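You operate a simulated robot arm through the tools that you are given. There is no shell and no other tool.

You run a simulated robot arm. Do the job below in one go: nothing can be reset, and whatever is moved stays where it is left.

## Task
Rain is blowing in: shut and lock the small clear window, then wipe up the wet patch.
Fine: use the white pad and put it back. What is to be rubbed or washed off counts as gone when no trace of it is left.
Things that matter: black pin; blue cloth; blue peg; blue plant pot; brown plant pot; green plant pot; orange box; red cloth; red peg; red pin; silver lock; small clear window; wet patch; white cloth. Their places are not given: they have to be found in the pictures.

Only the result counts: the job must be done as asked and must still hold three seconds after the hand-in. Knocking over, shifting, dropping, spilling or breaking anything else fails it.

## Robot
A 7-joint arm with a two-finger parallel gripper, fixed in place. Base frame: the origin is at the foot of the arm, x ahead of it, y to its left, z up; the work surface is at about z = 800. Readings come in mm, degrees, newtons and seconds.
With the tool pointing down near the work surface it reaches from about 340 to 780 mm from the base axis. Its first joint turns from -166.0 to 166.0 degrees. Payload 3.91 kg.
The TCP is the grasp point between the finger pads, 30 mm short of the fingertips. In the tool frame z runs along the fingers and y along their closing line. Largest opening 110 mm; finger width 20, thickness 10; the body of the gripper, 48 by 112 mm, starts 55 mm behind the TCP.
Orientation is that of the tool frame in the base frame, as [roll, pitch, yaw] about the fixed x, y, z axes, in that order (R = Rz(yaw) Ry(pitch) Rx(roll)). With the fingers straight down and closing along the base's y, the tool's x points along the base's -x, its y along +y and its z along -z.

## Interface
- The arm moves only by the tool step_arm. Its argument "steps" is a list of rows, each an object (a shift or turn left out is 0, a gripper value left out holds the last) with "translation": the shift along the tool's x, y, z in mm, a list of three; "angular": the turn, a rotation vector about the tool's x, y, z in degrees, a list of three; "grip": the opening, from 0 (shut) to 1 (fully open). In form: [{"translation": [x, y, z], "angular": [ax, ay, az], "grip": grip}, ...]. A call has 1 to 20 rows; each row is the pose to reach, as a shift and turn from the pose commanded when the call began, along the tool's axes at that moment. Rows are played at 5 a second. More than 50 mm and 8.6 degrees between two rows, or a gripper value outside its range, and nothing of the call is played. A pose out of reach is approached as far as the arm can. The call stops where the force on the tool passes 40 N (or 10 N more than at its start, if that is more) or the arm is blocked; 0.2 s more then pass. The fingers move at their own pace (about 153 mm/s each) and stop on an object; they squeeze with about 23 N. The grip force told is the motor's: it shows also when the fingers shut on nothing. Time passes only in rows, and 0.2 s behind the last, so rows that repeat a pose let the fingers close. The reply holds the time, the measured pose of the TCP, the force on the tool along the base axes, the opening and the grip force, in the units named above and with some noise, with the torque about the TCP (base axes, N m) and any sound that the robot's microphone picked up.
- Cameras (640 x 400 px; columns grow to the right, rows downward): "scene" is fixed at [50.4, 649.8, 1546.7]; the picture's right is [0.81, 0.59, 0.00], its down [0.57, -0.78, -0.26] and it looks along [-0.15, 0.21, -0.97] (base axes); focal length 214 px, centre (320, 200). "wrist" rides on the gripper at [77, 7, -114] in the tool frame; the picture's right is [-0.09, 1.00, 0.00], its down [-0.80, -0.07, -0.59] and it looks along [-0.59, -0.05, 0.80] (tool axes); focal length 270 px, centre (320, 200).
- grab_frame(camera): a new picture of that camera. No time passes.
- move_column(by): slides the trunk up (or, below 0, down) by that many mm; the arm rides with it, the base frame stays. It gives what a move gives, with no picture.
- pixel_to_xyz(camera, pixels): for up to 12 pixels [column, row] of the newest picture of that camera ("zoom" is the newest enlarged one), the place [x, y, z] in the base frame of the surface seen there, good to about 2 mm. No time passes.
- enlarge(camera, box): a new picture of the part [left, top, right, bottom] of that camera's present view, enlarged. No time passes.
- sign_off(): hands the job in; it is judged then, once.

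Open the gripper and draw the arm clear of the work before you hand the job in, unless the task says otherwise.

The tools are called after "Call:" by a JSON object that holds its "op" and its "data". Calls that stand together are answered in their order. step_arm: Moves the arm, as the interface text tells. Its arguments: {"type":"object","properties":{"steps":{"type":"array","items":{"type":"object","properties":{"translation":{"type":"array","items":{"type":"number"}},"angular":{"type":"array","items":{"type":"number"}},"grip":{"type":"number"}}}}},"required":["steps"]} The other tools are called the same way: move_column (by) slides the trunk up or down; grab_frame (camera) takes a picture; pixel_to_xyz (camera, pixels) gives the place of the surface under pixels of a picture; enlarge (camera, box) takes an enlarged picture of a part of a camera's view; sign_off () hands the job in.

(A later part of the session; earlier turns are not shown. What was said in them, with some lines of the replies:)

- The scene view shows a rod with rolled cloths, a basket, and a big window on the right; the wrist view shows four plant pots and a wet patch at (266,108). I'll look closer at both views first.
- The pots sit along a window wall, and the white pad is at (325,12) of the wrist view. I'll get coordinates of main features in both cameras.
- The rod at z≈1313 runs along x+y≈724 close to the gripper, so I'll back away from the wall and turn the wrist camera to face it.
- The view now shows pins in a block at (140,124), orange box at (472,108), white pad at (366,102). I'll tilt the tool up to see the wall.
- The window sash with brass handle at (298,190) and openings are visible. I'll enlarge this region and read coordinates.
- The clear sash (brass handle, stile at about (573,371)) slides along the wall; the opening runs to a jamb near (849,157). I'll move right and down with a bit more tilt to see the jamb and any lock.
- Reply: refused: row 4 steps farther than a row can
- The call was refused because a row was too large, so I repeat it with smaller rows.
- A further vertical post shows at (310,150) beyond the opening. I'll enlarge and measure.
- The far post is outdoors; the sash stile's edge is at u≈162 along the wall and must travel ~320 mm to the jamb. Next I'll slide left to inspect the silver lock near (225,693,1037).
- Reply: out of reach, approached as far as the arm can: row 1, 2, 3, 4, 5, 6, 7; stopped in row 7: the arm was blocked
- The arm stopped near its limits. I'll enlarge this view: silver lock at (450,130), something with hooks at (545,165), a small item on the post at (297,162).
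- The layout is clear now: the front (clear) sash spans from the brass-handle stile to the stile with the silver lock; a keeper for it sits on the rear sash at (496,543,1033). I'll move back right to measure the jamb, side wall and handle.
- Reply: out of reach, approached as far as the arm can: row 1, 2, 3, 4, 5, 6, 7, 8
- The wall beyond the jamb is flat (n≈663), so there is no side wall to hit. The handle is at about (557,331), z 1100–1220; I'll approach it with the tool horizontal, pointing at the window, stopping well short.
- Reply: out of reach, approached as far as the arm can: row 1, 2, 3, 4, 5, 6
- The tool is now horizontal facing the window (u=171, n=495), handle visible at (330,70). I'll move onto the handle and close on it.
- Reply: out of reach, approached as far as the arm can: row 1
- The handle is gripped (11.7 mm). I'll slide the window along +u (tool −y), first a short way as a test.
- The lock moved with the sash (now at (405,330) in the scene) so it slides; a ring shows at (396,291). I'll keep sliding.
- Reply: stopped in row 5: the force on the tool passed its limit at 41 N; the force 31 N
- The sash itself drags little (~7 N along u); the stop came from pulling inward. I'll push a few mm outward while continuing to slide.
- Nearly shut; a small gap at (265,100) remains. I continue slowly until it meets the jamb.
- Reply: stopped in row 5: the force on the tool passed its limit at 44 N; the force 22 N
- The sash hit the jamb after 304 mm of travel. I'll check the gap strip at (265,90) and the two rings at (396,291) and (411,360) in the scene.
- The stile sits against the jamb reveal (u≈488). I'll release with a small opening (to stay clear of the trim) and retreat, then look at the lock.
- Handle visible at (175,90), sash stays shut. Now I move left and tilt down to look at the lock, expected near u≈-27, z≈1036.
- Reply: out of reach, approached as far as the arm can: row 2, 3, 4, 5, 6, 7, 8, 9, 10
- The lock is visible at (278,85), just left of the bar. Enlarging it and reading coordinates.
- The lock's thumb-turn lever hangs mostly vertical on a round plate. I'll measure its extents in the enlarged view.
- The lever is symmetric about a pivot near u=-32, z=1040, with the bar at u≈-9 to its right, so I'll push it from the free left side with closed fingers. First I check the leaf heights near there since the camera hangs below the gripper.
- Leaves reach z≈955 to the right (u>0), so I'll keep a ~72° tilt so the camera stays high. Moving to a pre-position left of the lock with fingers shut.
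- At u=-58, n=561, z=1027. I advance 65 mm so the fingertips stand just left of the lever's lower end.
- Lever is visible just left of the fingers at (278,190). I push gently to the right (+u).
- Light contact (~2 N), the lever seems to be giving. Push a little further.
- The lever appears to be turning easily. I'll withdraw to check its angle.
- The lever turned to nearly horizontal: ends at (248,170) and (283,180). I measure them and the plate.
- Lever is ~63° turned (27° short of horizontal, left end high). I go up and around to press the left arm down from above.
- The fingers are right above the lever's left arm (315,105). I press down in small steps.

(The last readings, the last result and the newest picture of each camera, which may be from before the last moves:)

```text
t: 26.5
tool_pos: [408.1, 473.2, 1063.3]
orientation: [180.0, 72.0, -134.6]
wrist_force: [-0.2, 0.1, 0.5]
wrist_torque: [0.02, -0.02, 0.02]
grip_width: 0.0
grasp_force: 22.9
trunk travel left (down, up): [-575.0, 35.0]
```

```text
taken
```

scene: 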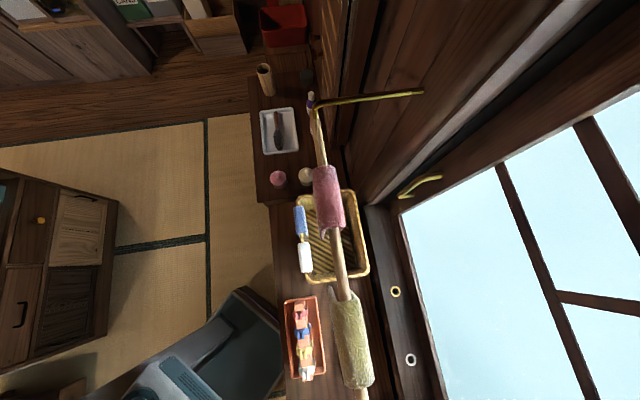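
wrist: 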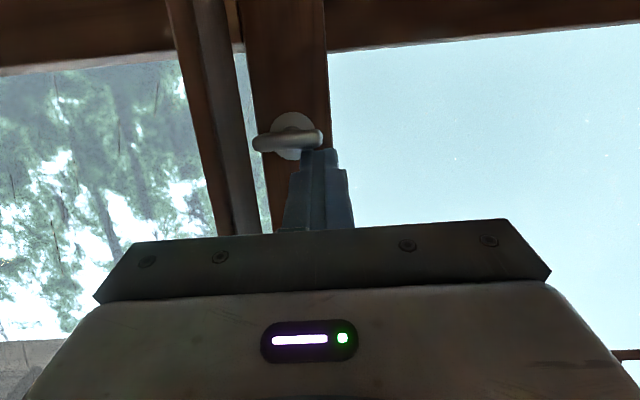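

The lever is about horizontal now. I continue pressing to find its stop.

Call:
{"op": "step_arm", "data": {"steps": [{"translation": [1.9, 0, 0.6]}, {"translation": [3.8, 0, 1.2]}, {"translation": [5.7, 0, 1.8]}, {"translation": [7.6, 0, 2.5]}, {"translation": [9.5, 0, 3.1]}]}}

Call:
{"op": "grab_frame", "data": {"camera": "wrist"}}

Call:
{"op": "enlarge", "data": {"camera": "wrist", "box": [220, 90, 380, 190]}}

```text
t: 27.6
tool_pos: [410.0, 476.3, 1062.4]
orientation: [179.9, 73.2, -134.9]
wrist_force: [-3.1, -4.2, 13.3]
wrist_torque: [0.28, -0.31, -0.04]
grip_width: 0.1
grasp_force: 23.0
trunk travel left (down, up): [-575.0, 35.0]
stopped in row 5: the force on the tool passed its limit at 42 N (the readings are from after the stop); the commanded pose is now the measured one
```

```text
taken
```

wrist: 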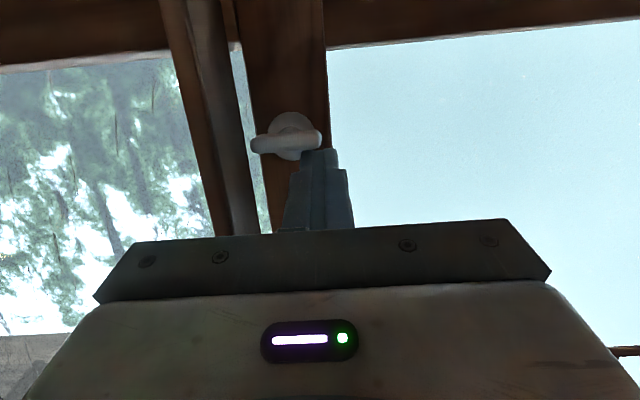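

```text
4.00 times, centred on (300, 140) of wrist
```

zoom: 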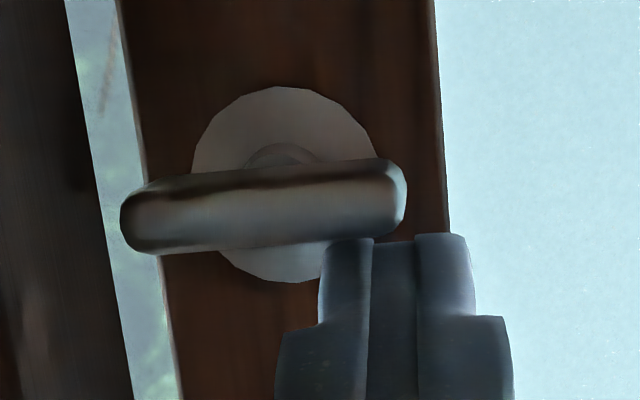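

The press met a hard stop with the lever horizontal. I check its ends, then will test the lock by gently tugging the handle.

Call:
{"op": "pixel_to_xyz", "data": {"camera": "zoom", "pixels": [[135, 225], [200, 215], [270, 205], [340, 200], [390, 190], [270, 120]]}}

Call:
{"op": "step_arm", "data": {"steps": [{"translation": [-9.5, 0, -3]}, {"translation": [-30, 10, -10]}, {"translation": [-20, 10, -50]}, {"translation": [-10, 0, -90]}]}}

Call:
{"op": "grab_frame", "data": {"camera": "wrist"}}

```text
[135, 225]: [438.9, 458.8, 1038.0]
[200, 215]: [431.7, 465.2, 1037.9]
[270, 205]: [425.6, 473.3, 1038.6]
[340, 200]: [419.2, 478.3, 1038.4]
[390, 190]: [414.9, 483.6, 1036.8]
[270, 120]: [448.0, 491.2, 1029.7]
```

```text
t: 28.6
tool_pos: [351.1, 416.4, 1097.5]
orientation: [179.9, 72.9, -134.8]
wrist_force: [0.9, 0.5, 0.6]
wrist_torque: [0.01, 0.01, 0.0]
grip_width: 0.0
grasp_force: 22.9
trunk travel left (down, up): [-575.0, 35.0]
```

```text
taken
```

wrist: 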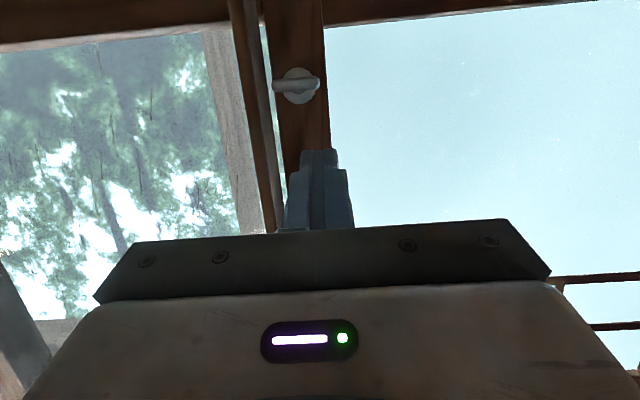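

The lever sits exactly horizontal (both ends z≈1038). Now I move to the brass handle to test the lock.

Call:
{"op": "step_arm", "data": {"steps": [{"translation": [-4, -42, -20], "angular": [0, -1.4, 0], "grip": 0.24}, {"translation": [-8, -85, -40], "angular": [0, -2.8, 0]}, {"translation": [-12, -127, -49], "angular": [0, -4.2, 0]}, {"translation": [-16, -169, -49], "angular": [0, -5.6, 0]}, {"translation": [-20, -212, -49], "angular": [0, -7, 0]}, {"translation": [-24, -254, -49], "angular": [0, -8.5, 0]}, {"translation": [-28, -296, -49], "angular": [0, -10, 0]}, {"translation": [-32, -338, -49], "angular": [0, -11.5, 0]}, {"translation": [-36, -381, -49], "angular": [0, -13, 0]}, {"translation": [-40, -423, -49], "angular": [0, -14.5, 0]}, {"translation": [-44, -466, -49], "angular": [0, -16, 0]}, {"translation": [-48, -508, -49], "angular": [0, -17, 0]}]}}

Call:
{"op": "grab_frame", "data": {"camera": "wrist"}}

```text
t: 31.2
tool_pos: [691.2, 34.7, 1156.7]
orientation: [145.4, 89.8, -169.4]
wrist_force: [-0.3, -1.0, 0.3]
wrist_torque: [0.0, -0.01, 0.01]
grip_width: 26.3
grasp_force: 0.0
out of reach, approached as far as the arm can: row 2, 3, 4
trunk travel left (down, up): [-575.0, 35.0]
```

```text
taken
```

wrist: 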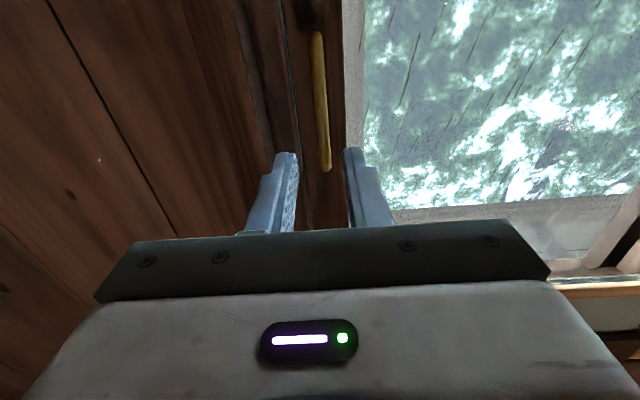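

Aligned with the handle at (320,100). I advance, grip, and tug gently in the opening direction.

Call:
{"op": "step_arm", "data": {"steps": [{"translation": [0, 2, 40]}, {"translation": [0, 2, 80]}, {"translation": [0, 2, 110]}, {"translation": [0, 2, 110], "grip": 0}, {"translation": [0, 2, 110], "grip": 0}]}}

Call:
{"op": "step_arm", "data": {"steps": [{"translation": [0, 3, 0], "grip": 0}, {"translation": [0, 6, 0]}, {"translation": [0, 9, 0]}, {"translation": [0, 12, 0]}]}}

```text
t: 32.4
tool_pos: [766.6, 115.2, 1155.9]
orientation: [150.5, 89.8, -164.3]
wrist_force: [3.3, -6.6, 0.2]
wrist_torque: [-0.08, -0.08, -0.1]
grip_width: 11.5
grasp_force: 45.3
trunk travel left (down, up): [-575.0, 35.0]
```

```text
t: 33.1
tool_pos: [767.7, 115.2, 1156.7]
orientation: [-173.1, 89.9, -128.5]
wrist_force: [24.0, -9.3, -0.6]
wrist_torque: [-0.08, 0.15, -0.33]
grip_width: 11.7
grasp_force: 45.2
trunk travel left (down, up): [-575.0, 35.0]
stopped in row 3: the force on the tool passed its limit at 43 N (the readings are from after the stop); the commanded pose is now the measured one
```

The sash resists >40 N in the opening direction (it slid at ~7 N before), so it is shut and locked. I release and back off.

Call:
{"op": "step_arm", "data": {"steps": [{"translation": [0, 0, 0], "grip": 0.24}, {"translation": [0, 0, 0], "grip": 0.24}, {"translation": [0, 0, -40]}, {"translation": [0, 0, -80]}, {"translation": [-20, 0, -120]}, {"translation": [-40, 30, -150]}, {"translation": [-60, 60, -180]}]}}

Call:
{"op": "grab_frame", "data": {"camera": "wrist"}}

```text
t: 34.7
tool_pos: [589.8, 36.7, 1218.1]
orientation: [-71.4, 89.7, -26.4]
wrist_force: [0.6, -0.6, -0.9]
wrist_torque: [-0.01, -0.01, -0.03]
grip_width: 26.2
grasp_force: 0.1
trunk travel left (down, up): [-575.0, 35.0]
```

```text
taken
```

wrist: 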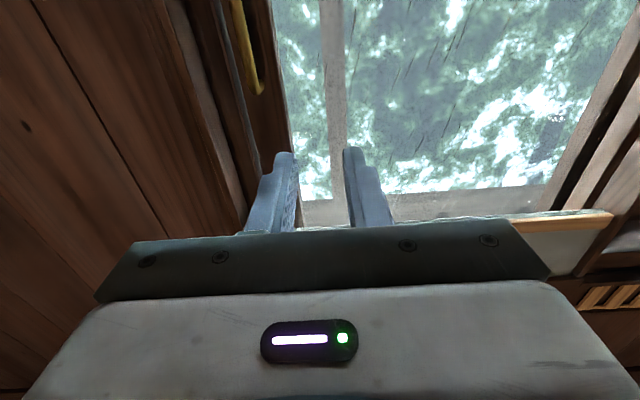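

Now turn the tool back to pointing down and move over the table to look at the patch and pad.

Call:
{"op": "step_arm", "data": {"steps": [{"translation": [0, 15, -10], "angular": [0, 8, 0]}, {"translation": [0, 30, -20], "angular": [0, 16, 0]}, {"translation": [0, 45, -30], "angular": [0, 24, 0]}, {"translation": [0, 60, -40], "angular": [0, 32, 0]}, {"translation": [0, 75, -50], "angular": [0, 40, 0]}, {"translation": [0, 90, -60], "angular": [0, 48, 0]}, {"translation": [0, 105, -70], "angular": [0, 56, 0]}, {"translation": [0, 120, -80], "angular": [0, 64, 0]}, {"translation": [0, 135, -90], "angular": [0, 72, 0]}, {"translation": [0, 150, -100], "angular": [0, 80, 0]}, {"translation": [0, 150, -100], "angular": [0, 85, 0]}, {"translation": [0, 150, -100], "angular": [0, 90, 0]}]}}

Call:
{"op": "grab_frame", "data": {"camera": "wrist"}}

```text
t: 37.3
tool_pos: [417.8, 72.6, 1216.8]
orientation: [-179.9, -0.2, -134.9]
wrist_force: [-0.1, 1.2, -0.3]
wrist_torque: [-0.03, -0.03, 0.02]
grip_width: 26.5
grasp_force: 0.1
trunk travel left (down, up): [-575.0, 35.0]
```

```text
taken
```

wrist: 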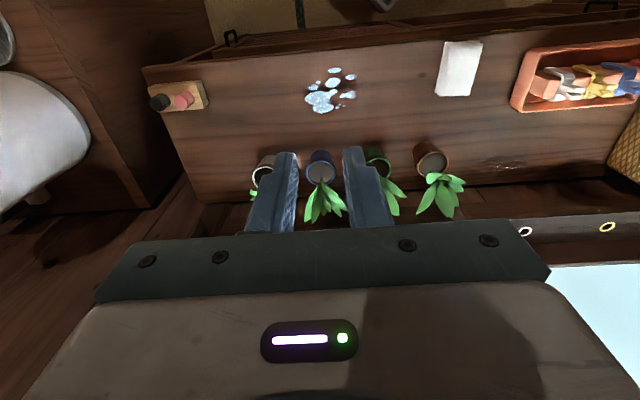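

The pad is at (458,68) and the patch around (328,92). I enlarge both, plus the shiny area at (505,165).

Call:
{"op": "enlarge", "data": {"camera": "wrist", "box": [410, 20, 538, 100]}}

Call:
{"op": "pixel_to_xyz", "data": {"camera": "zoom", "pixels": [[165, 110], [350, 110], [130, 365], [320, 375], [240, 250], [180, 130], [330, 130], [145, 350], [300, 360], [240, 385], [120, 340], [100, 300]]}}

Call:
{"op": "enlarge", "data": {"camera": "wrist", "box": [280, 50, 392, 120]}}

Call:
{"op": "pixel_to_xyz", "data": {"camera": "zoom", "pixels": [[145, 210], [155, 275], [200, 340], [320, 350], [430, 270], [440, 200], [435, 135], [300, 100], [190, 180], [290, 270]]}}

Call:
{"op": "enlarge", "data": {"camera": "wrist", "box": [400, 120, 600, 245]}}

```text
5.00 times, centred on (474, 60) of wrist
```

zoom: 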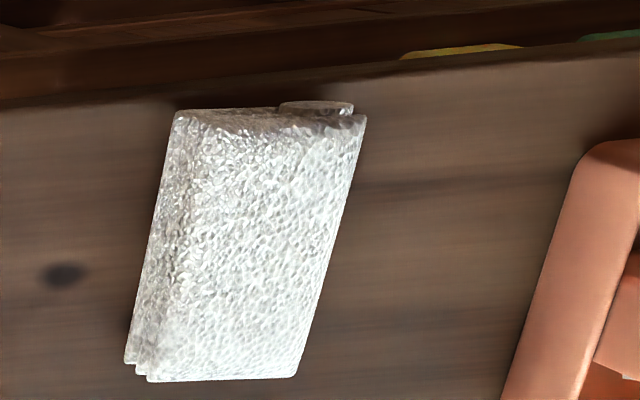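

```text
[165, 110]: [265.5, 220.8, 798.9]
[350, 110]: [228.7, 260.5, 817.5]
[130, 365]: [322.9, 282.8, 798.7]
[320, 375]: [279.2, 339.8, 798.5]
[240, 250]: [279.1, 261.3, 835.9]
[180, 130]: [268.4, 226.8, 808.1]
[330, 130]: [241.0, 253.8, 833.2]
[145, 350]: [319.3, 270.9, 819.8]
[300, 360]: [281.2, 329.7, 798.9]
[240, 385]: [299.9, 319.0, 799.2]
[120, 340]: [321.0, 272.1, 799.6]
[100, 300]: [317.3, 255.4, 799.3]
```

```text
5.71 times, centred on (336, 85) of wrist
```

zoom: 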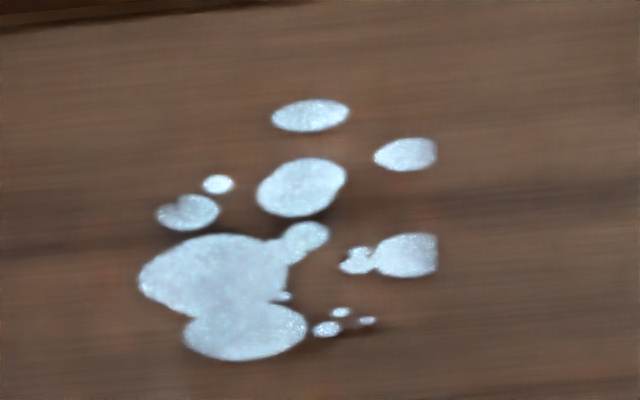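

```text
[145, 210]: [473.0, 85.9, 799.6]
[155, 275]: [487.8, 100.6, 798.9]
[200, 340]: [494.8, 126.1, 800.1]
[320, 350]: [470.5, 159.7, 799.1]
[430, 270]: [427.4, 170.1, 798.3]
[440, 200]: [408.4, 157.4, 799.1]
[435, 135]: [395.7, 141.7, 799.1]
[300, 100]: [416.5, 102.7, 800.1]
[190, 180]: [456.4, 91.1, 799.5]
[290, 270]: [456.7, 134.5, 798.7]
```

```text
3.20 times, centred on (500, 182) of wrist
```

zoom: 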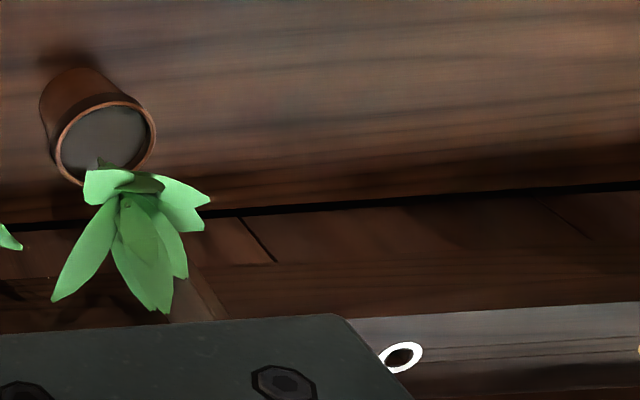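

The pad (top z≈836) is about 73 by 43 mm, long side along the wall normal, centred near (279,264). The patch spans u 176–276, n 365–442. I move above the pad for a closer look.

Call:
{"op": "step_arm", "data": {"steps": [{"translation": [0, 30, 25], "grip": 0.6}, {"translation": [-5, 60, 50]}, {"translation": [-10, 90, 80]}, {"translation": [-15, 120, 110]}, {"translation": [-20, 150, 140]}, {"translation": [-28, 190, 165]}, {"translation": [-33, 215, 195]}, {"translation": [-37, 233, 217]}]}}

Call:
{"op": "grab_frame", "data": {"camera": "wrist"}}

```text
t: 39.1
tool_pos: [277.9, 262.5, 1000.2]
orientation: [-179.9, 0.1, -135.0]
wrist_force: [0.1, -1.2, 0.3]
wrist_torque: [-0.01, -0.01, 0.05]
grip_width: 65.8
grasp_force: 0.1
trunk travel left (down, up): [-575.0, 35.0]
```

```text
taken
```

wrist: 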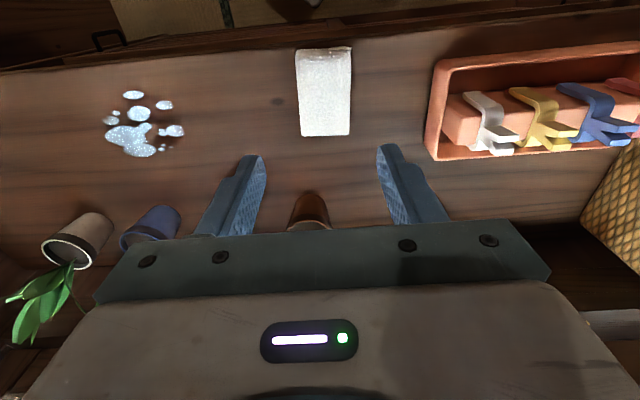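

Pad centred at (324,93). I measure its corners and the neighbouring orange box edge.

Call:
{"op": "enlarge", "data": {"camera": "wrist", "box": [272, 35, 384, 147]}}

Call:
{"op": "pixel_to_xyz", "data": {"camera": "wrist", "pixels": [[300, 55], [347, 55], [303, 130], [346, 130], [324, 93], [298, 100], [349, 95], [324, 134], [432, 120], [445, 75], [490, 95], [323, 52]]}}

```text
3.57 times, centred on (328, 91) of wrist
```

zoom: 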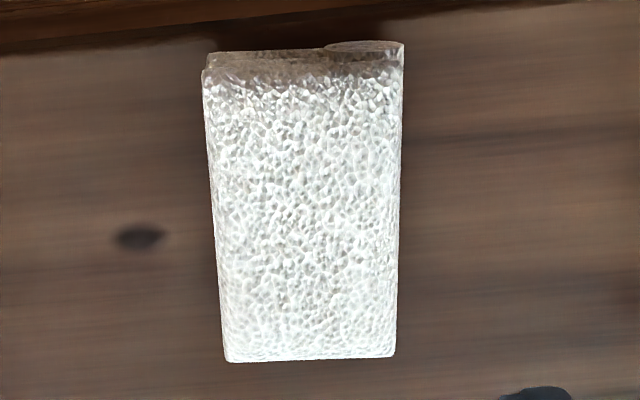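

```text
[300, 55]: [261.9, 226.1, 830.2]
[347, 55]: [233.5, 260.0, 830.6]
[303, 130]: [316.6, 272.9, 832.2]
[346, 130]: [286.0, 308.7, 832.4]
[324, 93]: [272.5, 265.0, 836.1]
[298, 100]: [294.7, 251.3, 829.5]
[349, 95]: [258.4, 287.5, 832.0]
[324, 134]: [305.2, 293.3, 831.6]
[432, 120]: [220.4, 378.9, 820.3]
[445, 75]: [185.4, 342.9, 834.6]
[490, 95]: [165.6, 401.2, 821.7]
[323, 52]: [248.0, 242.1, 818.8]
```

Pad centre (274.5,267), long axis at ~41°, width ~46 mm. I align (4° turn), descend to z=842 and grip it across its width.

Call:
{"op": "step_arm", "data": {"steps": [{"translation": [-1, 5.6, 30], "angular": [0, 0, 4], "grip": 0.65}, {"translation": [-1, 5.6, 75], "angular": [0, 0, 4]}, {"translation": [-1, 5.6, 120], "angular": [0, 0, 4]}, {"translation": [-1, 5.6, 145], "angular": [0, 0, 4]}, {"translation": [-1, 5.6, 158], "angular": [0, 0, 4]}, {"translation": [-1, 5.6, 158], "angular": [0, 0, 4]}]}}

Call:
{"op": "grab_frame", "data": {"camera": "wrist"}}

```text
t: 40.5
tool_pos: [273.5, 266.4, 841.0]
orientation: [-179.9, 0.1, -139.0]
wrist_force: [-0.4, 0.4, -0.1]
wrist_torque: [-0.01, 0.01, -0.03]
grip_width: 71.3
grasp_force: 0.2
trunk travel left (down, up): [-575.0, 35.0]
```

```text
taken
```

wrist: 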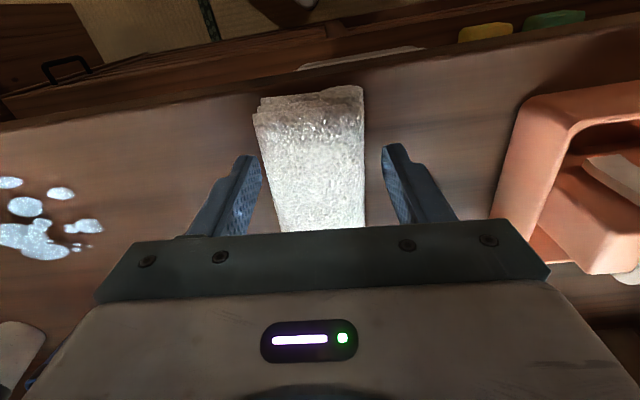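

Fingers straddle the pad symmetrically. I close on it.

Call:
{"op": "step_arm", "data": {"steps": [{"grip": 0}, {"grip": 0}, {"grip": 0}]}}

Call:
{"op": "grab_frame", "data": {"camera": "wrist"}}

```text
t: 41.3
tool_pos: [274.9, 266.9, 842.5]
orientation: [-180.0, 0.2, -139.0]
wrist_force: [0.4, -0.6, 0.1]
wrist_torque: [0.03, 0.0, 0.0]
grip_width: 56.9
grasp_force: 22.4
trunk travel left (down, up): [-575.0, 35.0]
```

```text
taken
```

wrist: 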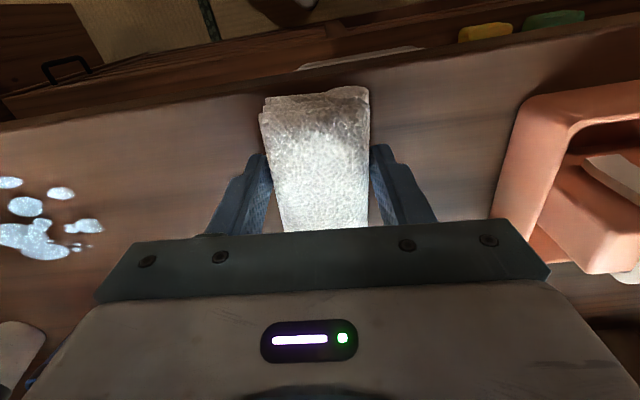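

Gripped. I lift the pad 30 mm and carry it beside the patch.

Call:
{"op": "step_arm", "data": {"steps": [{"translation": [0, 0, -15], "grip": 0}, {"translation": [0, 0, -30]}, {"translation": [-5, -40, -30]}, {"translation": [-10, -80, -30]}, {"translation": [-15, -120, -30]}, {"translation": [-15, -120, -15]}, {"translation": [-15, -120, -6]}]}}

Call:
{"op": "grab_frame", "data": {"camera": "wrist"}}

```text
t: 42.9
tool_pos: [364.7, 186.9, 848.9]
orientation: [-179.9, 0.1, -139.1]
wrist_force: [-0.5, 0.6, -0.3]
wrist_torque: [0.01, -0.01, -0.01]
grip_width: 57.0
grasp_force: 22.5
trunk travel left (down, up): [-575.0, 35.0]
```

```text
taken
```

wrist: 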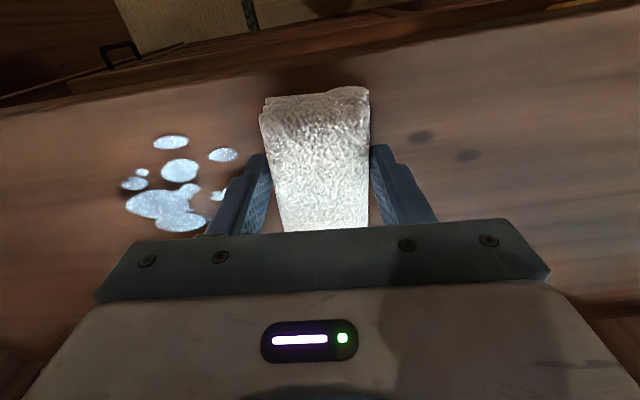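

The pad is held securely; the patch lies at (165,190). I lower until light contact with the table.

Call:
{"op": "step_arm", "data": {"steps": [{"translation": [0, 0, 3]}, {"translation": [0, 0, 6]}, {"translation": [0, 0, 7]}, {"translation": [0, 0, 8]}]}}

```text
t: 43.9
tool_pos: [364.3, 185.4, 841.4]
orientation: [-179.9, 0.1, -139.0]
wrist_force: [-0.9, 0.7, 0.6]
wrist_torque: [0.02, -0.06, 0.01]
grip_width: 57.1
grasp_force: 22.9
trunk travel left (down, up): [-575.0, 35.0]
```

Call:
{"op": "step_arm", "data": {"steps": [{"translation": [0, 0, 1]}, {"translation": [0, 0, 2]}, {"translation": [0, 0, 2]}]}}

```text
t: 44.7
tool_pos: [363.3, 185.7, 841.6]
orientation: [-179.7, 0.3, -139.0]
wrist_force: [-1.2, 1.5, 30.1]
wrist_torque: [-0.01, 0.2, 0.03]
grip_width: 56.8
grasp_force: 22.8
trunk travel left (down, up): [-575.0, 35.0]
```

30 N is too firm, so I ease off 1.3 mm and make the first stroke across the patch.

Call:
{"op": "step_arm", "data": {"steps": [{"translation": [0, 0, -1.3]}, {"translation": [0, -15, -1.3]}, {"translation": [0, -30, -1.3]}, {"translation": [0, -45, -1.3]}, {"translation": [0, -60, -1.3]}, {"translation": [0, -75, -1.3]}, {"translation": [0, -90, -1.3]}, {"translation": [0, -105, -1.3]}, {"translation": [0, -120, -1.3]}, {"translation": [0, -135, -1.3]}, {"translation": [0, -150, -1.3]}, {"translation": [0, -165, -1.3]}, {"translation": [0, -180, -1.3]}]}}

Call:
{"op": "grab_frame", "data": {"camera": "wrist"}}

```text
t: 47.5
tool_pos: [483.7, 47.7, 840.6]
orientation: [-179.8, 0.0, -139.1]
wrist_force: [-0.1, -0.7, 1.9]
wrist_torque: [0.01, -0.01, 0.01]
grip_width: 57.2
grasp_force: 23.2
trunk travel left (down, up): [-575.0, 35.0]
```

```text
taken
```

wrist: 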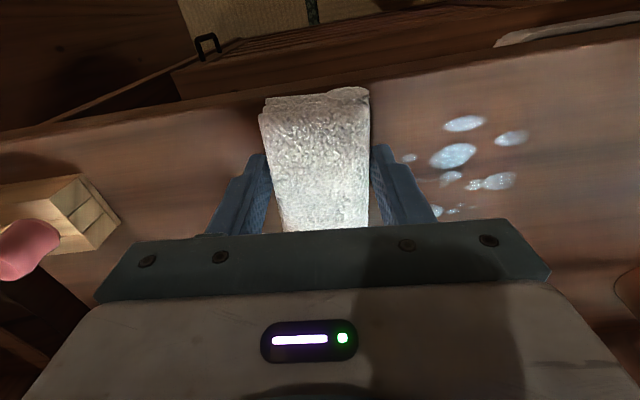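

Part of the patch is gone, but light pressure left spots at (453,155), (463,123), (510,137). I'll stroke back along the same line pressing about 1 mm more.

Call:
{"op": "step_arm", "data": {"steps": [{"translation": [0, 0, 0.8]}, {"translation": [0, 15, 0.8]}, {"translation": [0, 30, 0.8]}, {"translation": [0, 45, 0.8]}, {"translation": [0, 60, 0.8]}, {"translation": [0, 75, 0.8]}, {"translation": [0, 90, 0.8]}, {"translation": [0, 105, 0.8]}, {"translation": [0, 120, 0.8]}, {"translation": [0, 135, 0.8]}, {"translation": [0, 150, 0.8]}, {"translation": [0, 165, 0.8]}, {"translation": [0, 180, 0.8]}]}}

Call:
{"op": "grab_frame", "data": {"camera": "wrist"}}

```text
t: 50.3
tool_pos: [364.8, 184.8, 840.9]
orientation: [-179.7, 0.2, -139.0]
wrist_force: [4.9, -5.4, 21.5]
wrist_torque: [-0.12, 0.07, 0.13]
grip_width: 57.2
grasp_force: 23.2
trunk travel left (down, up): [-575.0, 35.0]
```

```text
taken
```

wrist: 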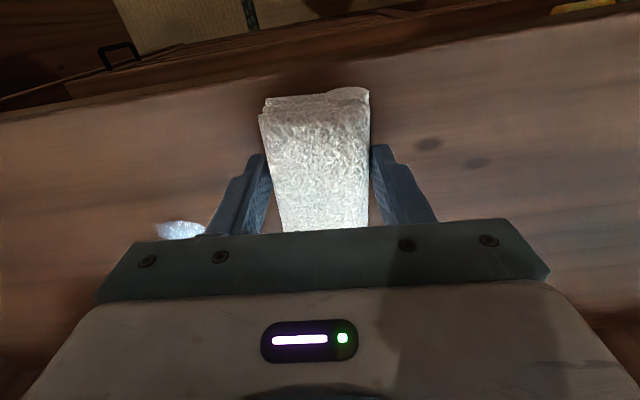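

That pressed stroke cleaned its band; only the far strip at (180,228) remains. I shift 42 mm toward the pots and stroke again.

Call:
{"op": "step_arm", "data": {"steps": [{"translation": [-14, 0, 0]}, {"translation": [-28, 0, 0]}, {"translation": [-42, 0, 0]}, {"translation": [-42, -15, 0]}, {"translation": [-42, -30, 0]}, {"translation": [-42, -45, 0]}, {"translation": [-42, -60, 0]}, {"translation": [-42, -75, 0]}, {"translation": [-42, -90, 0]}, {"translation": [-42, -105, 0]}, {"translation": [-42, -120, 0]}, {"translation": [-42, -135, 0]}, {"translation": [-42, -150, 0]}, {"translation": [-42, -165, 0]}, {"translation": [-42, -178, 0]}]}}

Call:
{"op": "grab_frame", "data": {"camera": "wrist"}}

```text
t: 53.5
tool_pos: [512.4, 79.3, 840.8]
orientation: [-179.8, 0.1, -139.0]
wrist_force: [-2.4, 3.0, 12.1]
wrist_torque: [0.22, 0.16, 0.01]
grip_width: 56.9
grasp_force: 23.6
trunk travel left (down, up): [-575.0, 35.0]
```

```text
taken
```

wrist: 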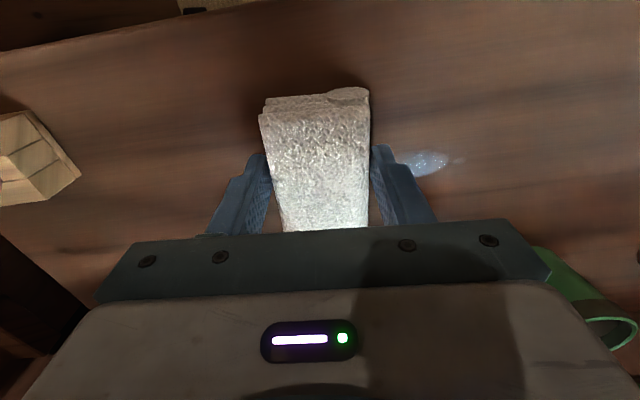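

A faint remnant is at (430,162), right in this band. I stroke back over it with slightly more pressure.

Call:
{"op": "step_arm", "data": {"steps": [{"translation": [0, 0, 0.5]}, {"translation": [0, 12, 0.6]}, {"translation": [0, 24, 0.6]}, {"translation": [0, 36, 0.6]}, {"translation": [0, 48, 0.6]}, {"translation": [0, 60, 0.6]}, {"translation": [0, 72, 0.6]}, {"translation": [0, 84, 0.6]}, {"translation": [0, 96, 0.6]}, {"translation": [0, 108, 0.6]}, {"translation": [0, 120, 0.6]}, {"translation": [0, 135, 0.6]}, {"translation": [0, 150, 0.4]}, {"translation": [0, 165, 0.2]}, {"translation": [0, 178, 0]}]}}

Call:
{"op": "grab_frame", "data": {"camera": "wrist"}}

```text
t: 56.7
tool_pos: [395.3, 211.7, 840.3]
orientation: [-179.9, 0.1, -138.9]
wrist_force: [4.9, -5.4, 21.7]
wrist_torque: [0.02, -0.26, -0.01]
grip_width: 57.1
grasp_force: 22.7
trunk travel left (down, up): [-575.0, 35.0]
```

```text
taken
```

wrist: 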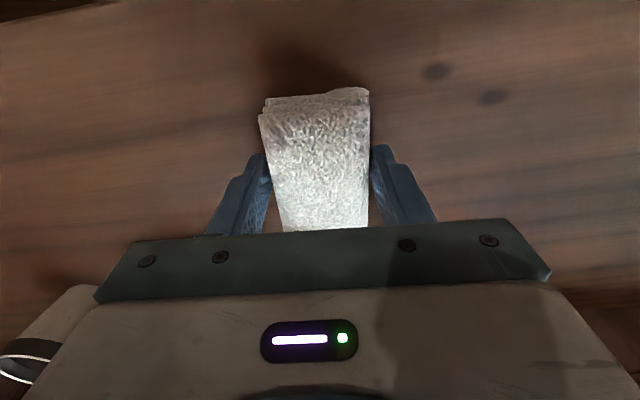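

Looks clear from here. I lift the pad and raise up to inspect the whole area.

Call:
{"op": "step_arm", "data": {"steps": [{"translation": [0, 0, -30]}, {"translation": [10, 0, -70]}, {"translation": [20, 0, -110]}, {"translation": [40, 0, -150]}]}}

Call:
{"op": "grab_frame", "data": {"camera": "wrist"}}

Call:
{"op": "enlarge", "data": {"camera": "wrist", "box": [60, 60, 280, 200]}}

```text
t: 57.7
tool_pos: [363.8, 186.8, 990.3]
orientation: [-179.9, 0.2, -139.0]
wrist_force: [-0.2, -1.1, 0.7]
wrist_torque: [0.0, 0.0, -0.01]
grip_width: 57.1
grasp_force: 22.9
trunk travel left (down, up): [-575.0, 35.0]
```

```text
taken
```

wrist: 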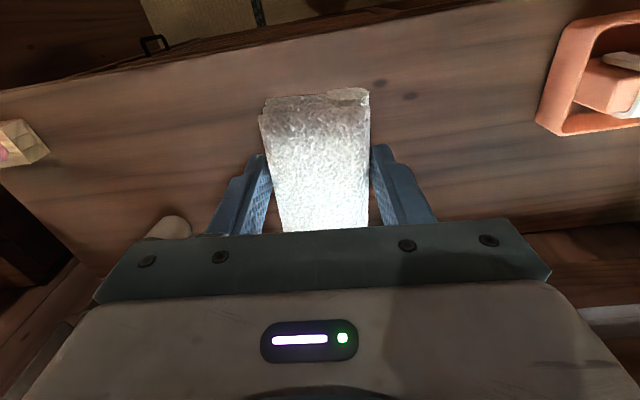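

```text
2.86 times, centred on (170, 130) of wrist
```

zoom: 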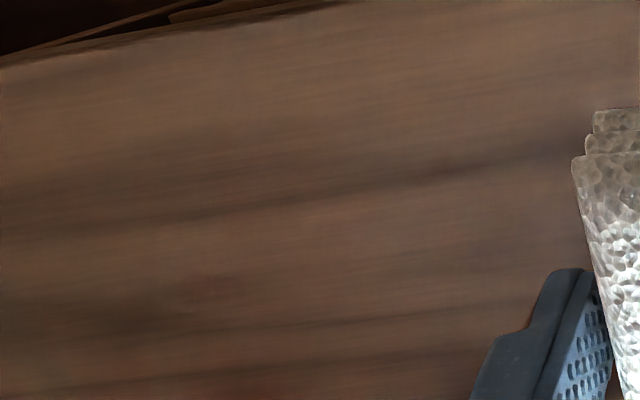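

The visible portion is clean, but some of the patch area is hidden behind the pad. I move back toward the pad's home to see it all.

Call:
{"op": "step_arm", "data": {"steps": [{"translation": [0, 40, 0]}, {"translation": [0, 80, 0]}, {"translation": [0, 110, 0]}]}}

Call:
{"op": "grab_frame", "data": {"camera": "wrist"}}

Call:
{"op": "enlarge", "data": {"camera": "wrist", "box": [40, 70, 270, 215]}}

```text
t: 58.5
tool_pos: [294.0, 270.5, 990.8]
orientation: [-179.9, 0.0, -139.0]
wrist_force: [-0.3, 0.0, -0.2]
wrist_torque: [-0.03, 0.0, 0.01]
grip_width: 57.2
grasp_force: 23.3
trunk travel left (down, up): [-575.0, 35.0]
```

```text
taken
```

wrist: 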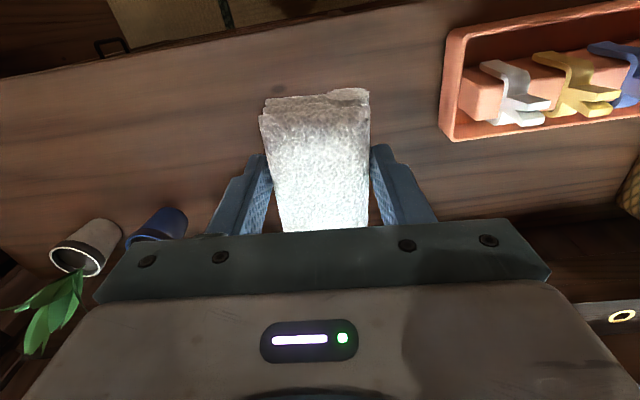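

```text
2.76 times, centred on (155, 142) of wrist
```

zoom: 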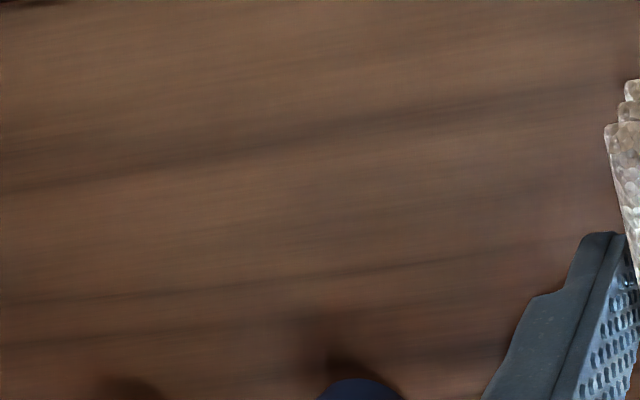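

No trace is visible, but to be certain I make one more pressed pass through the middle and back along the far side.

Call:
{"op": "step_arm", "data": {"steps": [{"translation": [-10, -40, 20]}, {"translation": [-20, -80, 50]}, {"translation": [-22, -110, 90]}, {"translation": [-22, -110, 125]}, {"translation": [-22, -110, 142]}, {"translation": [-22, -110, 148]}, {"translation": [-22, -110, 149.8]}]}}

Call:
{"op": "step_arm", "data": {"steps": [{"translation": [0, -12, 0]}, {"translation": [0, -24, 0.2]}, {"translation": [0, -36, 0.4]}, {"translation": [0, -48, 0.6]}, {"translation": [0, -60, 0.6]}, {"translation": [0, -72, 0.6]}, {"translation": [0, -84, 0.6]}, {"translation": [0, -96, 0.6]}, {"translation": [0, -108, 0.6]}, {"translation": [0, -120, 0.6]}, {"translation": [0, -132, 0.6]}, {"translation": [0, -144, 0.6]}, {"translation": [0, -156, 0.6]}, {"translation": [0, -168, 0.6]}, {"translation": [-10, -170, 0.6]}, {"translation": [-20, -170, 0.6]}]}}

Call:
{"op": "grab_frame", "data": {"camera": "wrist"}}

```text
refused: row 2 steps farther than a row can; nothing moved
```

```text
t: 61.9
tool_pos: [420.5, 155.0, 989.6]
orientation: [180.0, 0.1, -139.0]
wrist_force: [-0.6, -0.3, -0.9]
wrist_torque: [-0.02, 0.01, -0.01]
grip_width: 56.9
grasp_force: 22.9
trunk travel left (down, up): [-575.0, 35.0]
```

```text
taken
```

wrist: 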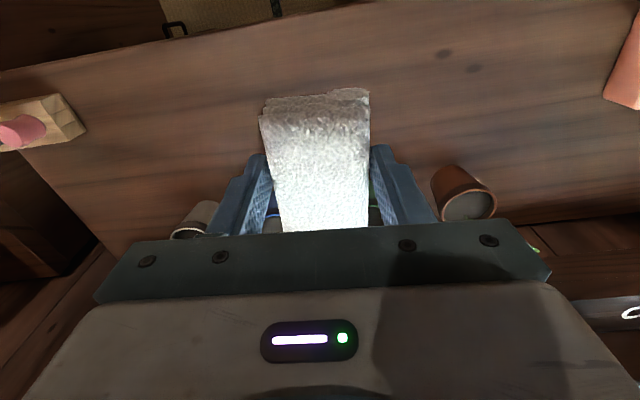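

The first call was refused, so that stroke ran in the air; no harm. I'm now over the patch area (a≈180), so I lower here.

Call:
{"op": "step_arm", "data": {"steps": [{"translation": [0, 0, 40]}, {"translation": [0, 0, 80]}, {"translation": [0, 0, 120]}, {"translation": [0, 0, 140]}, {"translation": [0, 0, 146]}, {"translation": [0, 0, 148]}, {"translation": [0, 0, 149]}, {"translation": [0, 0, 149]}]}}

```text
t: 63.7
tool_pos: [419.8, 154.7, 841.0]
orientation: [-179.8, 0.1, -138.9]
wrist_force: [-0.1, 1.3, 20.2]
wrist_torque: [0.14, 0.29, 0.06]
grip_width: 57.0
grasp_force: 22.9
trunk travel left (down, up): [-575.0, 35.0]
```

Contact at 20 N. Now a serpentine pass over the whole patch area.

Call:
{"op": "step_arm", "data": {"steps": [{"translation": [0, -14, 0]}, {"translation": [0, -28, 0]}, {"translation": [0, -42, 0]}, {"translation": [0, -56, 0]}, {"translation": [0, -70, 0]}, {"translation": [0, -84, 0]}, {"translation": [0, -98, 0.1]}, {"translation": [0, -110, 0.1]}, {"translation": [-12, -110, 0.1]}, {"translation": [-24, -110, 0.1]}, {"translation": [-24, -96, 0.1]}, {"translation": [-24, -80, 0.1]}, {"translation": [-24, -64, 0.1]}, {"translation": [-24, -48, 0]}, {"translation": [-24, -32, 0]}, {"translation": [-24, -16, 0]}, {"translation": [-24, 0, 0]}, {"translation": [-24, 14, 0]}, {"translation": [-24, 28, 0]}, {"translation": [-24, 40, 0]}]}}

Call:
{"op": "grab_frame", "data": {"camera": "wrist"}}

```text
t: 67.9
tool_pos: [412.8, 199.4, 841.5]
orientation: [-179.9, 0.2, -139.0]
wrist_force: [5.1, -4.4, 21.9]
wrist_torque: [-0.16, 0.0, 0.08]
grip_width: 57.1
grasp_force: 22.7
trunk travel left (down, up): [-575.0, 35.0]
```

```text
taken
```

wrist: 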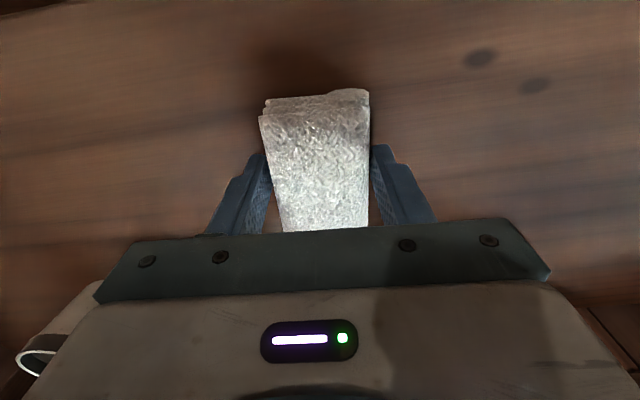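

One more pair of strokes along the near side (shift back toward the robot).

Call:
{"op": "step_arm", "data": {"steps": [{"translation": [15, 0, 0]}, {"translation": [30, 0, 0]}, {"translation": [45, 0, 0]}, {"translation": [45, -16, 0]}, {"translation": [45, -32, 0]}, {"translation": [45, -48, 0]}, {"translation": [45, -64, 0]}, {"translation": [45, -80, 0]}, {"translation": [45, -96, 0]}, {"translation": [45, -112, 0]}, {"translation": [45, -128, 0]}, {"translation": [45, -144, 0]}, {"translation": [40, -144, 0]}, {"translation": [40, -120, 0]}, {"translation": [40, -96, 0]}, {"translation": [40, -72, 0]}, {"translation": [40, -48, 0]}, {"translation": [40, -24, 0]}, {"translation": [40, 0, 0]}, {"translation": [40, 0, -20]}]}}

Call:
{"op": "grab_frame", "data": {"camera": "wrist"}}

```text
t: 72.1
tool_pos: [382.1, 173.4, 859.8]
orientation: [-179.9, 0.1, -139.1]
wrist_force: [0.7, -0.6, 0.0]
wrist_torque: [0.02, 0.01, 0.05]
grip_width: 57.0
grasp_force: 22.7
trunk travel left (down, up): [-575.0, 35.0]
```

```text
taken
```

wrist: 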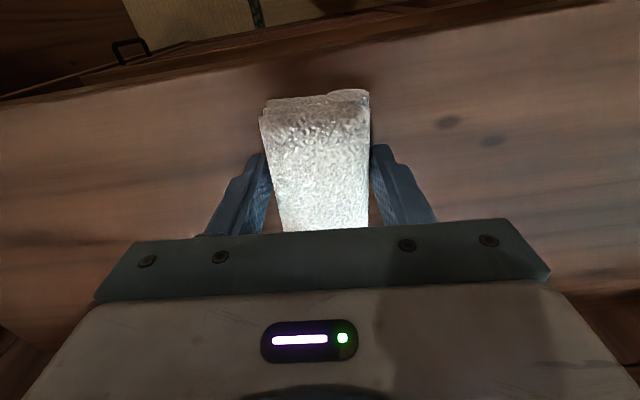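

The area is clean. Now I carry the pad back to its original place (274.9,266.9) and lower it.

Call:
{"op": "step_arm", "data": {"steps": [{"translation": [6, 40, -10]}, {"translation": [13, 85, -10]}, {"translation": [19.6, 125, -10]}, {"translation": [19.6, 140.9, -10]}, {"translation": [19.6, 140.9, 5]}, {"translation": [19.6, 140.9, 14]}, {"translation": [19.6, 140.9, 17]}]}}

Call:
{"op": "grab_frame", "data": {"camera": "wrist"}}

```text
t: 73.7
tool_pos: [274.8, 268.0, 842.8]
orientation: [-179.8, 0.1, -139.0]
wrist_force: [-0.5, 0.0, -0.5]
wrist_torque: [0.0, -0.03, 0.01]
grip_width: 57.1
grasp_force: 23.1
trunk travel left (down, up): [-575.0, 35.0]
```

```text
taken
```

wrist: 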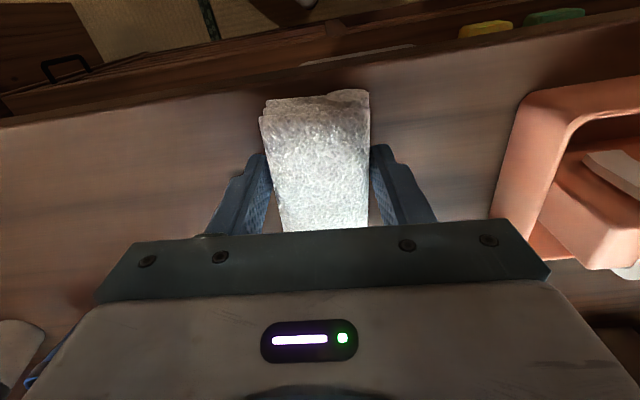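

Same view as when it was gripped. I lower the last millimetre, open, and rise.

Call:
{"op": "step_arm", "data": {"steps": [{"translation": [0, 0, 1]}, {"translation": [0, 0, 1.5]}, {"translation": [0, 0, 1.5], "grip": 0.65}, {"translation": [0, 0, 1.5], "grip": 0.65}, {"translation": [0, 0, -20]}, {"translation": [0, 0, -60]}, {"translation": [0, 0, -105]}, {"translation": [0, 0, -150]}]}}

Call:
{"op": "grab_frame", "data": {"camera": "wrist"}}

Call:
{"op": "pixel_to_xyz", "data": {"camera": "wrist", "pixels": [[324, 93], [300, 130], [346, 130], [300, 60], [347, 60]]}}

```text
t: 75.5
tool_pos: [274.9, 268.1, 991.4]
orientation: [-179.7, 0.1, -139.1]
wrist_force: [-0.8, -0.1, -0.1]
wrist_torque: [0.01, -0.03, 0.03]
grip_width: 71.6
grasp_force: 0.0
trunk travel left (down, up): [-575.0, 35.0]
```

```text
taken
```

wrist: 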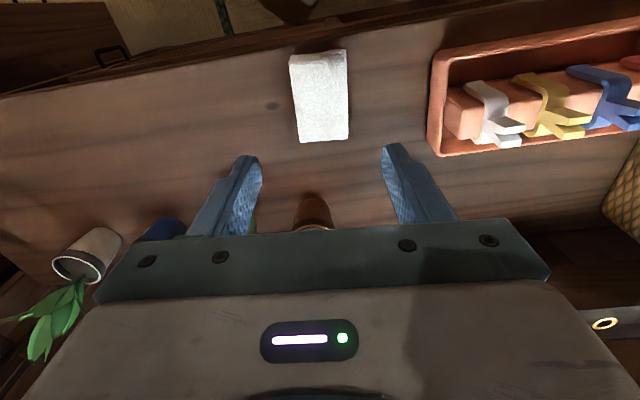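

```text
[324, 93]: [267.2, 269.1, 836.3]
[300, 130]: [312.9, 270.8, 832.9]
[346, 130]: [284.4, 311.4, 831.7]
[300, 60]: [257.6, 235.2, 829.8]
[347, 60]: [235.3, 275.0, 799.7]
```

Pad released. I measure its corners against the original ones: (262,226), (233.5,260), (317,273), (286,309).

Call:
{"op": "enlarge", "data": {"camera": "wrist", "box": [264, 40, 376, 152]}}

Call:
{"op": "pixel_to_xyz", "data": {"camera": "wrist", "pixels": [[294, 64], [342, 57], [304, 137], [344, 135], [299, 100], [345, 95]]}}

```text
3.57 times, centred on (320, 96) of wrist
```

zoom: 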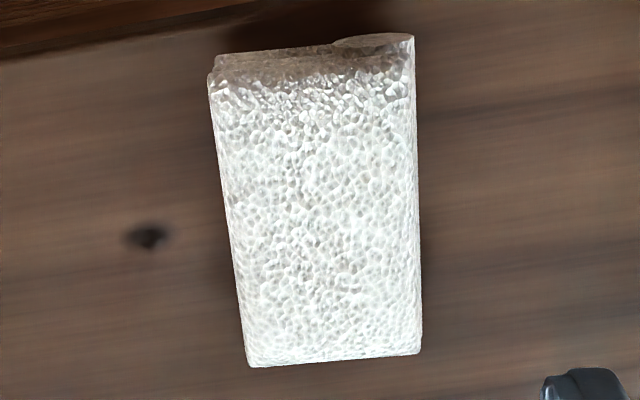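

```text
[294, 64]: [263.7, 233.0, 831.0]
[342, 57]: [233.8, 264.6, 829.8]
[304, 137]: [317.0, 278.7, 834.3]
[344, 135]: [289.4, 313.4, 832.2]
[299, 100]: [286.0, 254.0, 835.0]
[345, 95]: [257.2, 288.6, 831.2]
```

The pad is within a few mm of its original spot. I check the wiped area once more and take a scene picture.

Call:
{"op": "enlarge", "data": {"camera": "wrist", "box": [40, 70, 290, 226]}}

Call:
{"op": "grab_frame", "data": {"camera": "scene"}}

```text
2.56 times, centred on (165, 148) of wrist
```

zoom: 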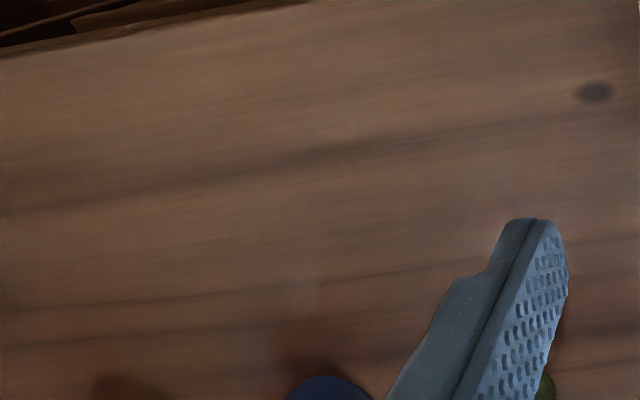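

```text
taken
```

scene: 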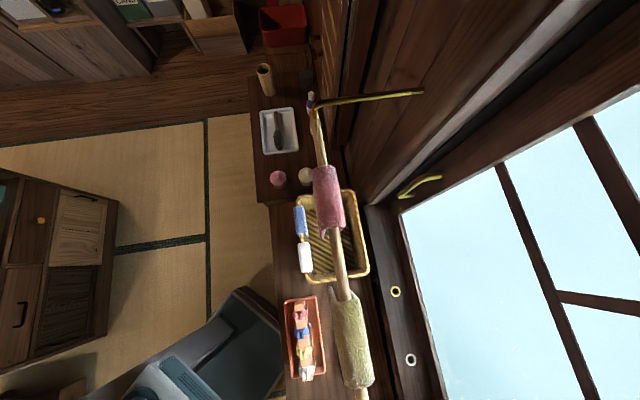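

Everything looks in place and the table is clean. I draw the arm up and back, and tilt to check the lock once more.

Call:
{"op": "step_arm", "data": {"steps": [{"translation": [10, -10, -45], "grip": 0.8}, {"translation": [25, -20, -85]}, {"translation": [45, -30, -125]}, {"translation": [60, -40, -165]}, {"translation": [70, -50, -205], "angular": [0, -8, 0]}, {"translation": [80, -50, -240], "angular": [0, -16, 0]}, {"translation": [80, -50, -260], "angular": [0, -24, 0]}, {"translation": [80, -50, -270], "angular": [0, -32, 0]}, {"translation": [80, -50, -270], "angular": [0, -40, 0]}]}}

Call:
{"op": "grab_frame", "data": {"camera": "wrist"}}

```text
t: 76.3
tool_pos: [299.0, 182.9, 1104.1]
orientation: [-179.4, 0.1, -149.5]
wrist_force: [0.8, 1.3, -0.4]
wrist_torque: [-0.06, -0.01, 0.0]
grip_width: 88.0
grasp_force: 0.0
trunk travel left (down, up): [-575.0, 35.0]
stopped in row 3: the arm was blocked; the commanded pose is now the measured one
```

```text
taken
```

wrist: 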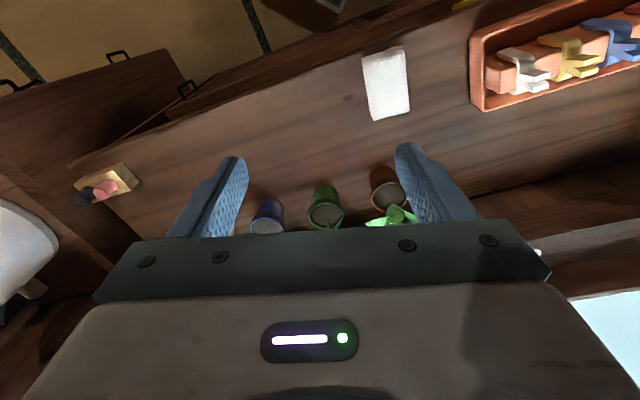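

The arm was blocked folding too close to its base; no harm. I rise straight up and restore the yaw, then tilt to see the lock.

Call:
{"op": "step_arm", "data": {"steps": [{"translation": [0, 0, -40], "angular": [0, 0, -4]}, {"translation": [0, 0, -80], "angular": [0, 0, -8]}, {"translation": [0, 0, -120], "angular": [0, 0, -12]}, {"translation": [0, 0, -150], "angular": [0, 0, -14.5]}]}}

Call:
{"op": "step_arm", "data": {"steps": [{"angular": [0, -8, 0]}, {"angular": [0, -16, 0]}, {"angular": [0, -24, 0]}, {"angular": [0, -32, 0]}, {"angular": [0, -40, 0]}]}}

Call:
{"op": "grab_frame", "data": {"camera": "wrist"}}

```text
t: 77.5
tool_pos: [315.4, 161.0, 1254.8]
orientation: [-178.4, -0.4, -140.8]
wrist_force: [0.9, -0.5, -0.3]
wrist_torque: [-0.02, -0.03, -0.03]
grip_width: 87.8
grasp_force: 0.1
trunk travel left (down, up): [-575.0, 35.0]
stopped in row 4: the arm was blocked; the commanded pose is now the measured one
```

```text
t: 78.2
tool_pos: [343.5, 110.1, 1251.5]
orientation: [179.2, 19.0, -151.1]
wrist_force: [0.8, -0.4, 0.5]
wrist_torque: [0.01, 0.01, -0.01]
grip_width: 88.2
grasp_force: 0.0
trunk travel left (down, up): [-575.0, 35.0]
stopped in row 3: the arm was blocked; the commanded pose is now the measured one
```

```text
taken
```

wrist: 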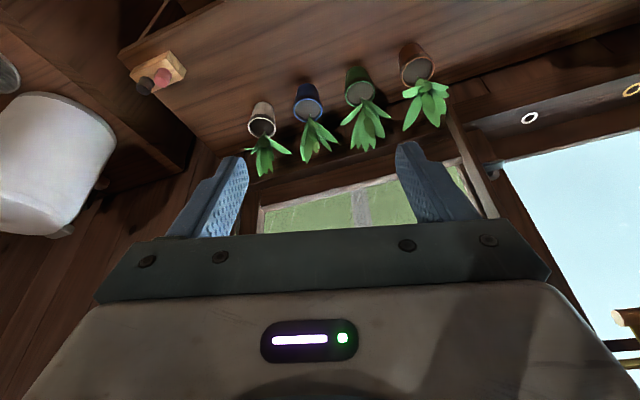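

The lock shows at (492,172). Enlarging to confirm it's still turned.

Call:
{"op": "enlarge", "data": {"camera": "wrist", "box": [440, 130, 540, 200]}}

Call:
{"op": "pixel_to_xyz", "data": {"camera": "wrist", "pixels": [[484, 172], [490, 173], [496, 175], [502, 165]]}}

```text
5.71 times, centred on (490, 165) of wrist
```

zoom: 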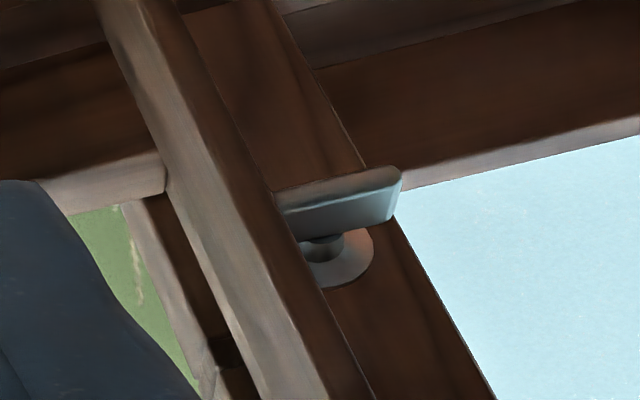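

```text
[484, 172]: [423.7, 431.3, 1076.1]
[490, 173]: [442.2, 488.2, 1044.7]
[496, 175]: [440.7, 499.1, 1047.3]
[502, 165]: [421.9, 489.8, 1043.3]
```

The lever is still horizontal (locked), the window shut, the table clean, the pad back in its place, and the arm is clear with the gripper open. I hand in.

Call:
{"op": "sign_off", "data": {}}

```text
The job is handed in.
```

The small clear window is shut and locked, the wet patch is wiped up, and the white pad is back where it was. I've handed the job in but haven't seen how it was judged.

- **Window:** I slid it until it met the frame, then turned the silver lock to its stop. A pull of more than 40 N on the handle, in the opening direction, did not move it. The lock was still turned when I looked just before handing in.
- **Wet patch:** I wiped the whole area several times, and the last close-up pictures show no trace of it.
- **White pad:** it was set down within about 6 mm of its original spot. Closing the gripper on it had nudged it slightly.

In the last pictures the plant pots, pegs, pins and basket look undisturbed. The arm is clear of the work and the gripper is open.
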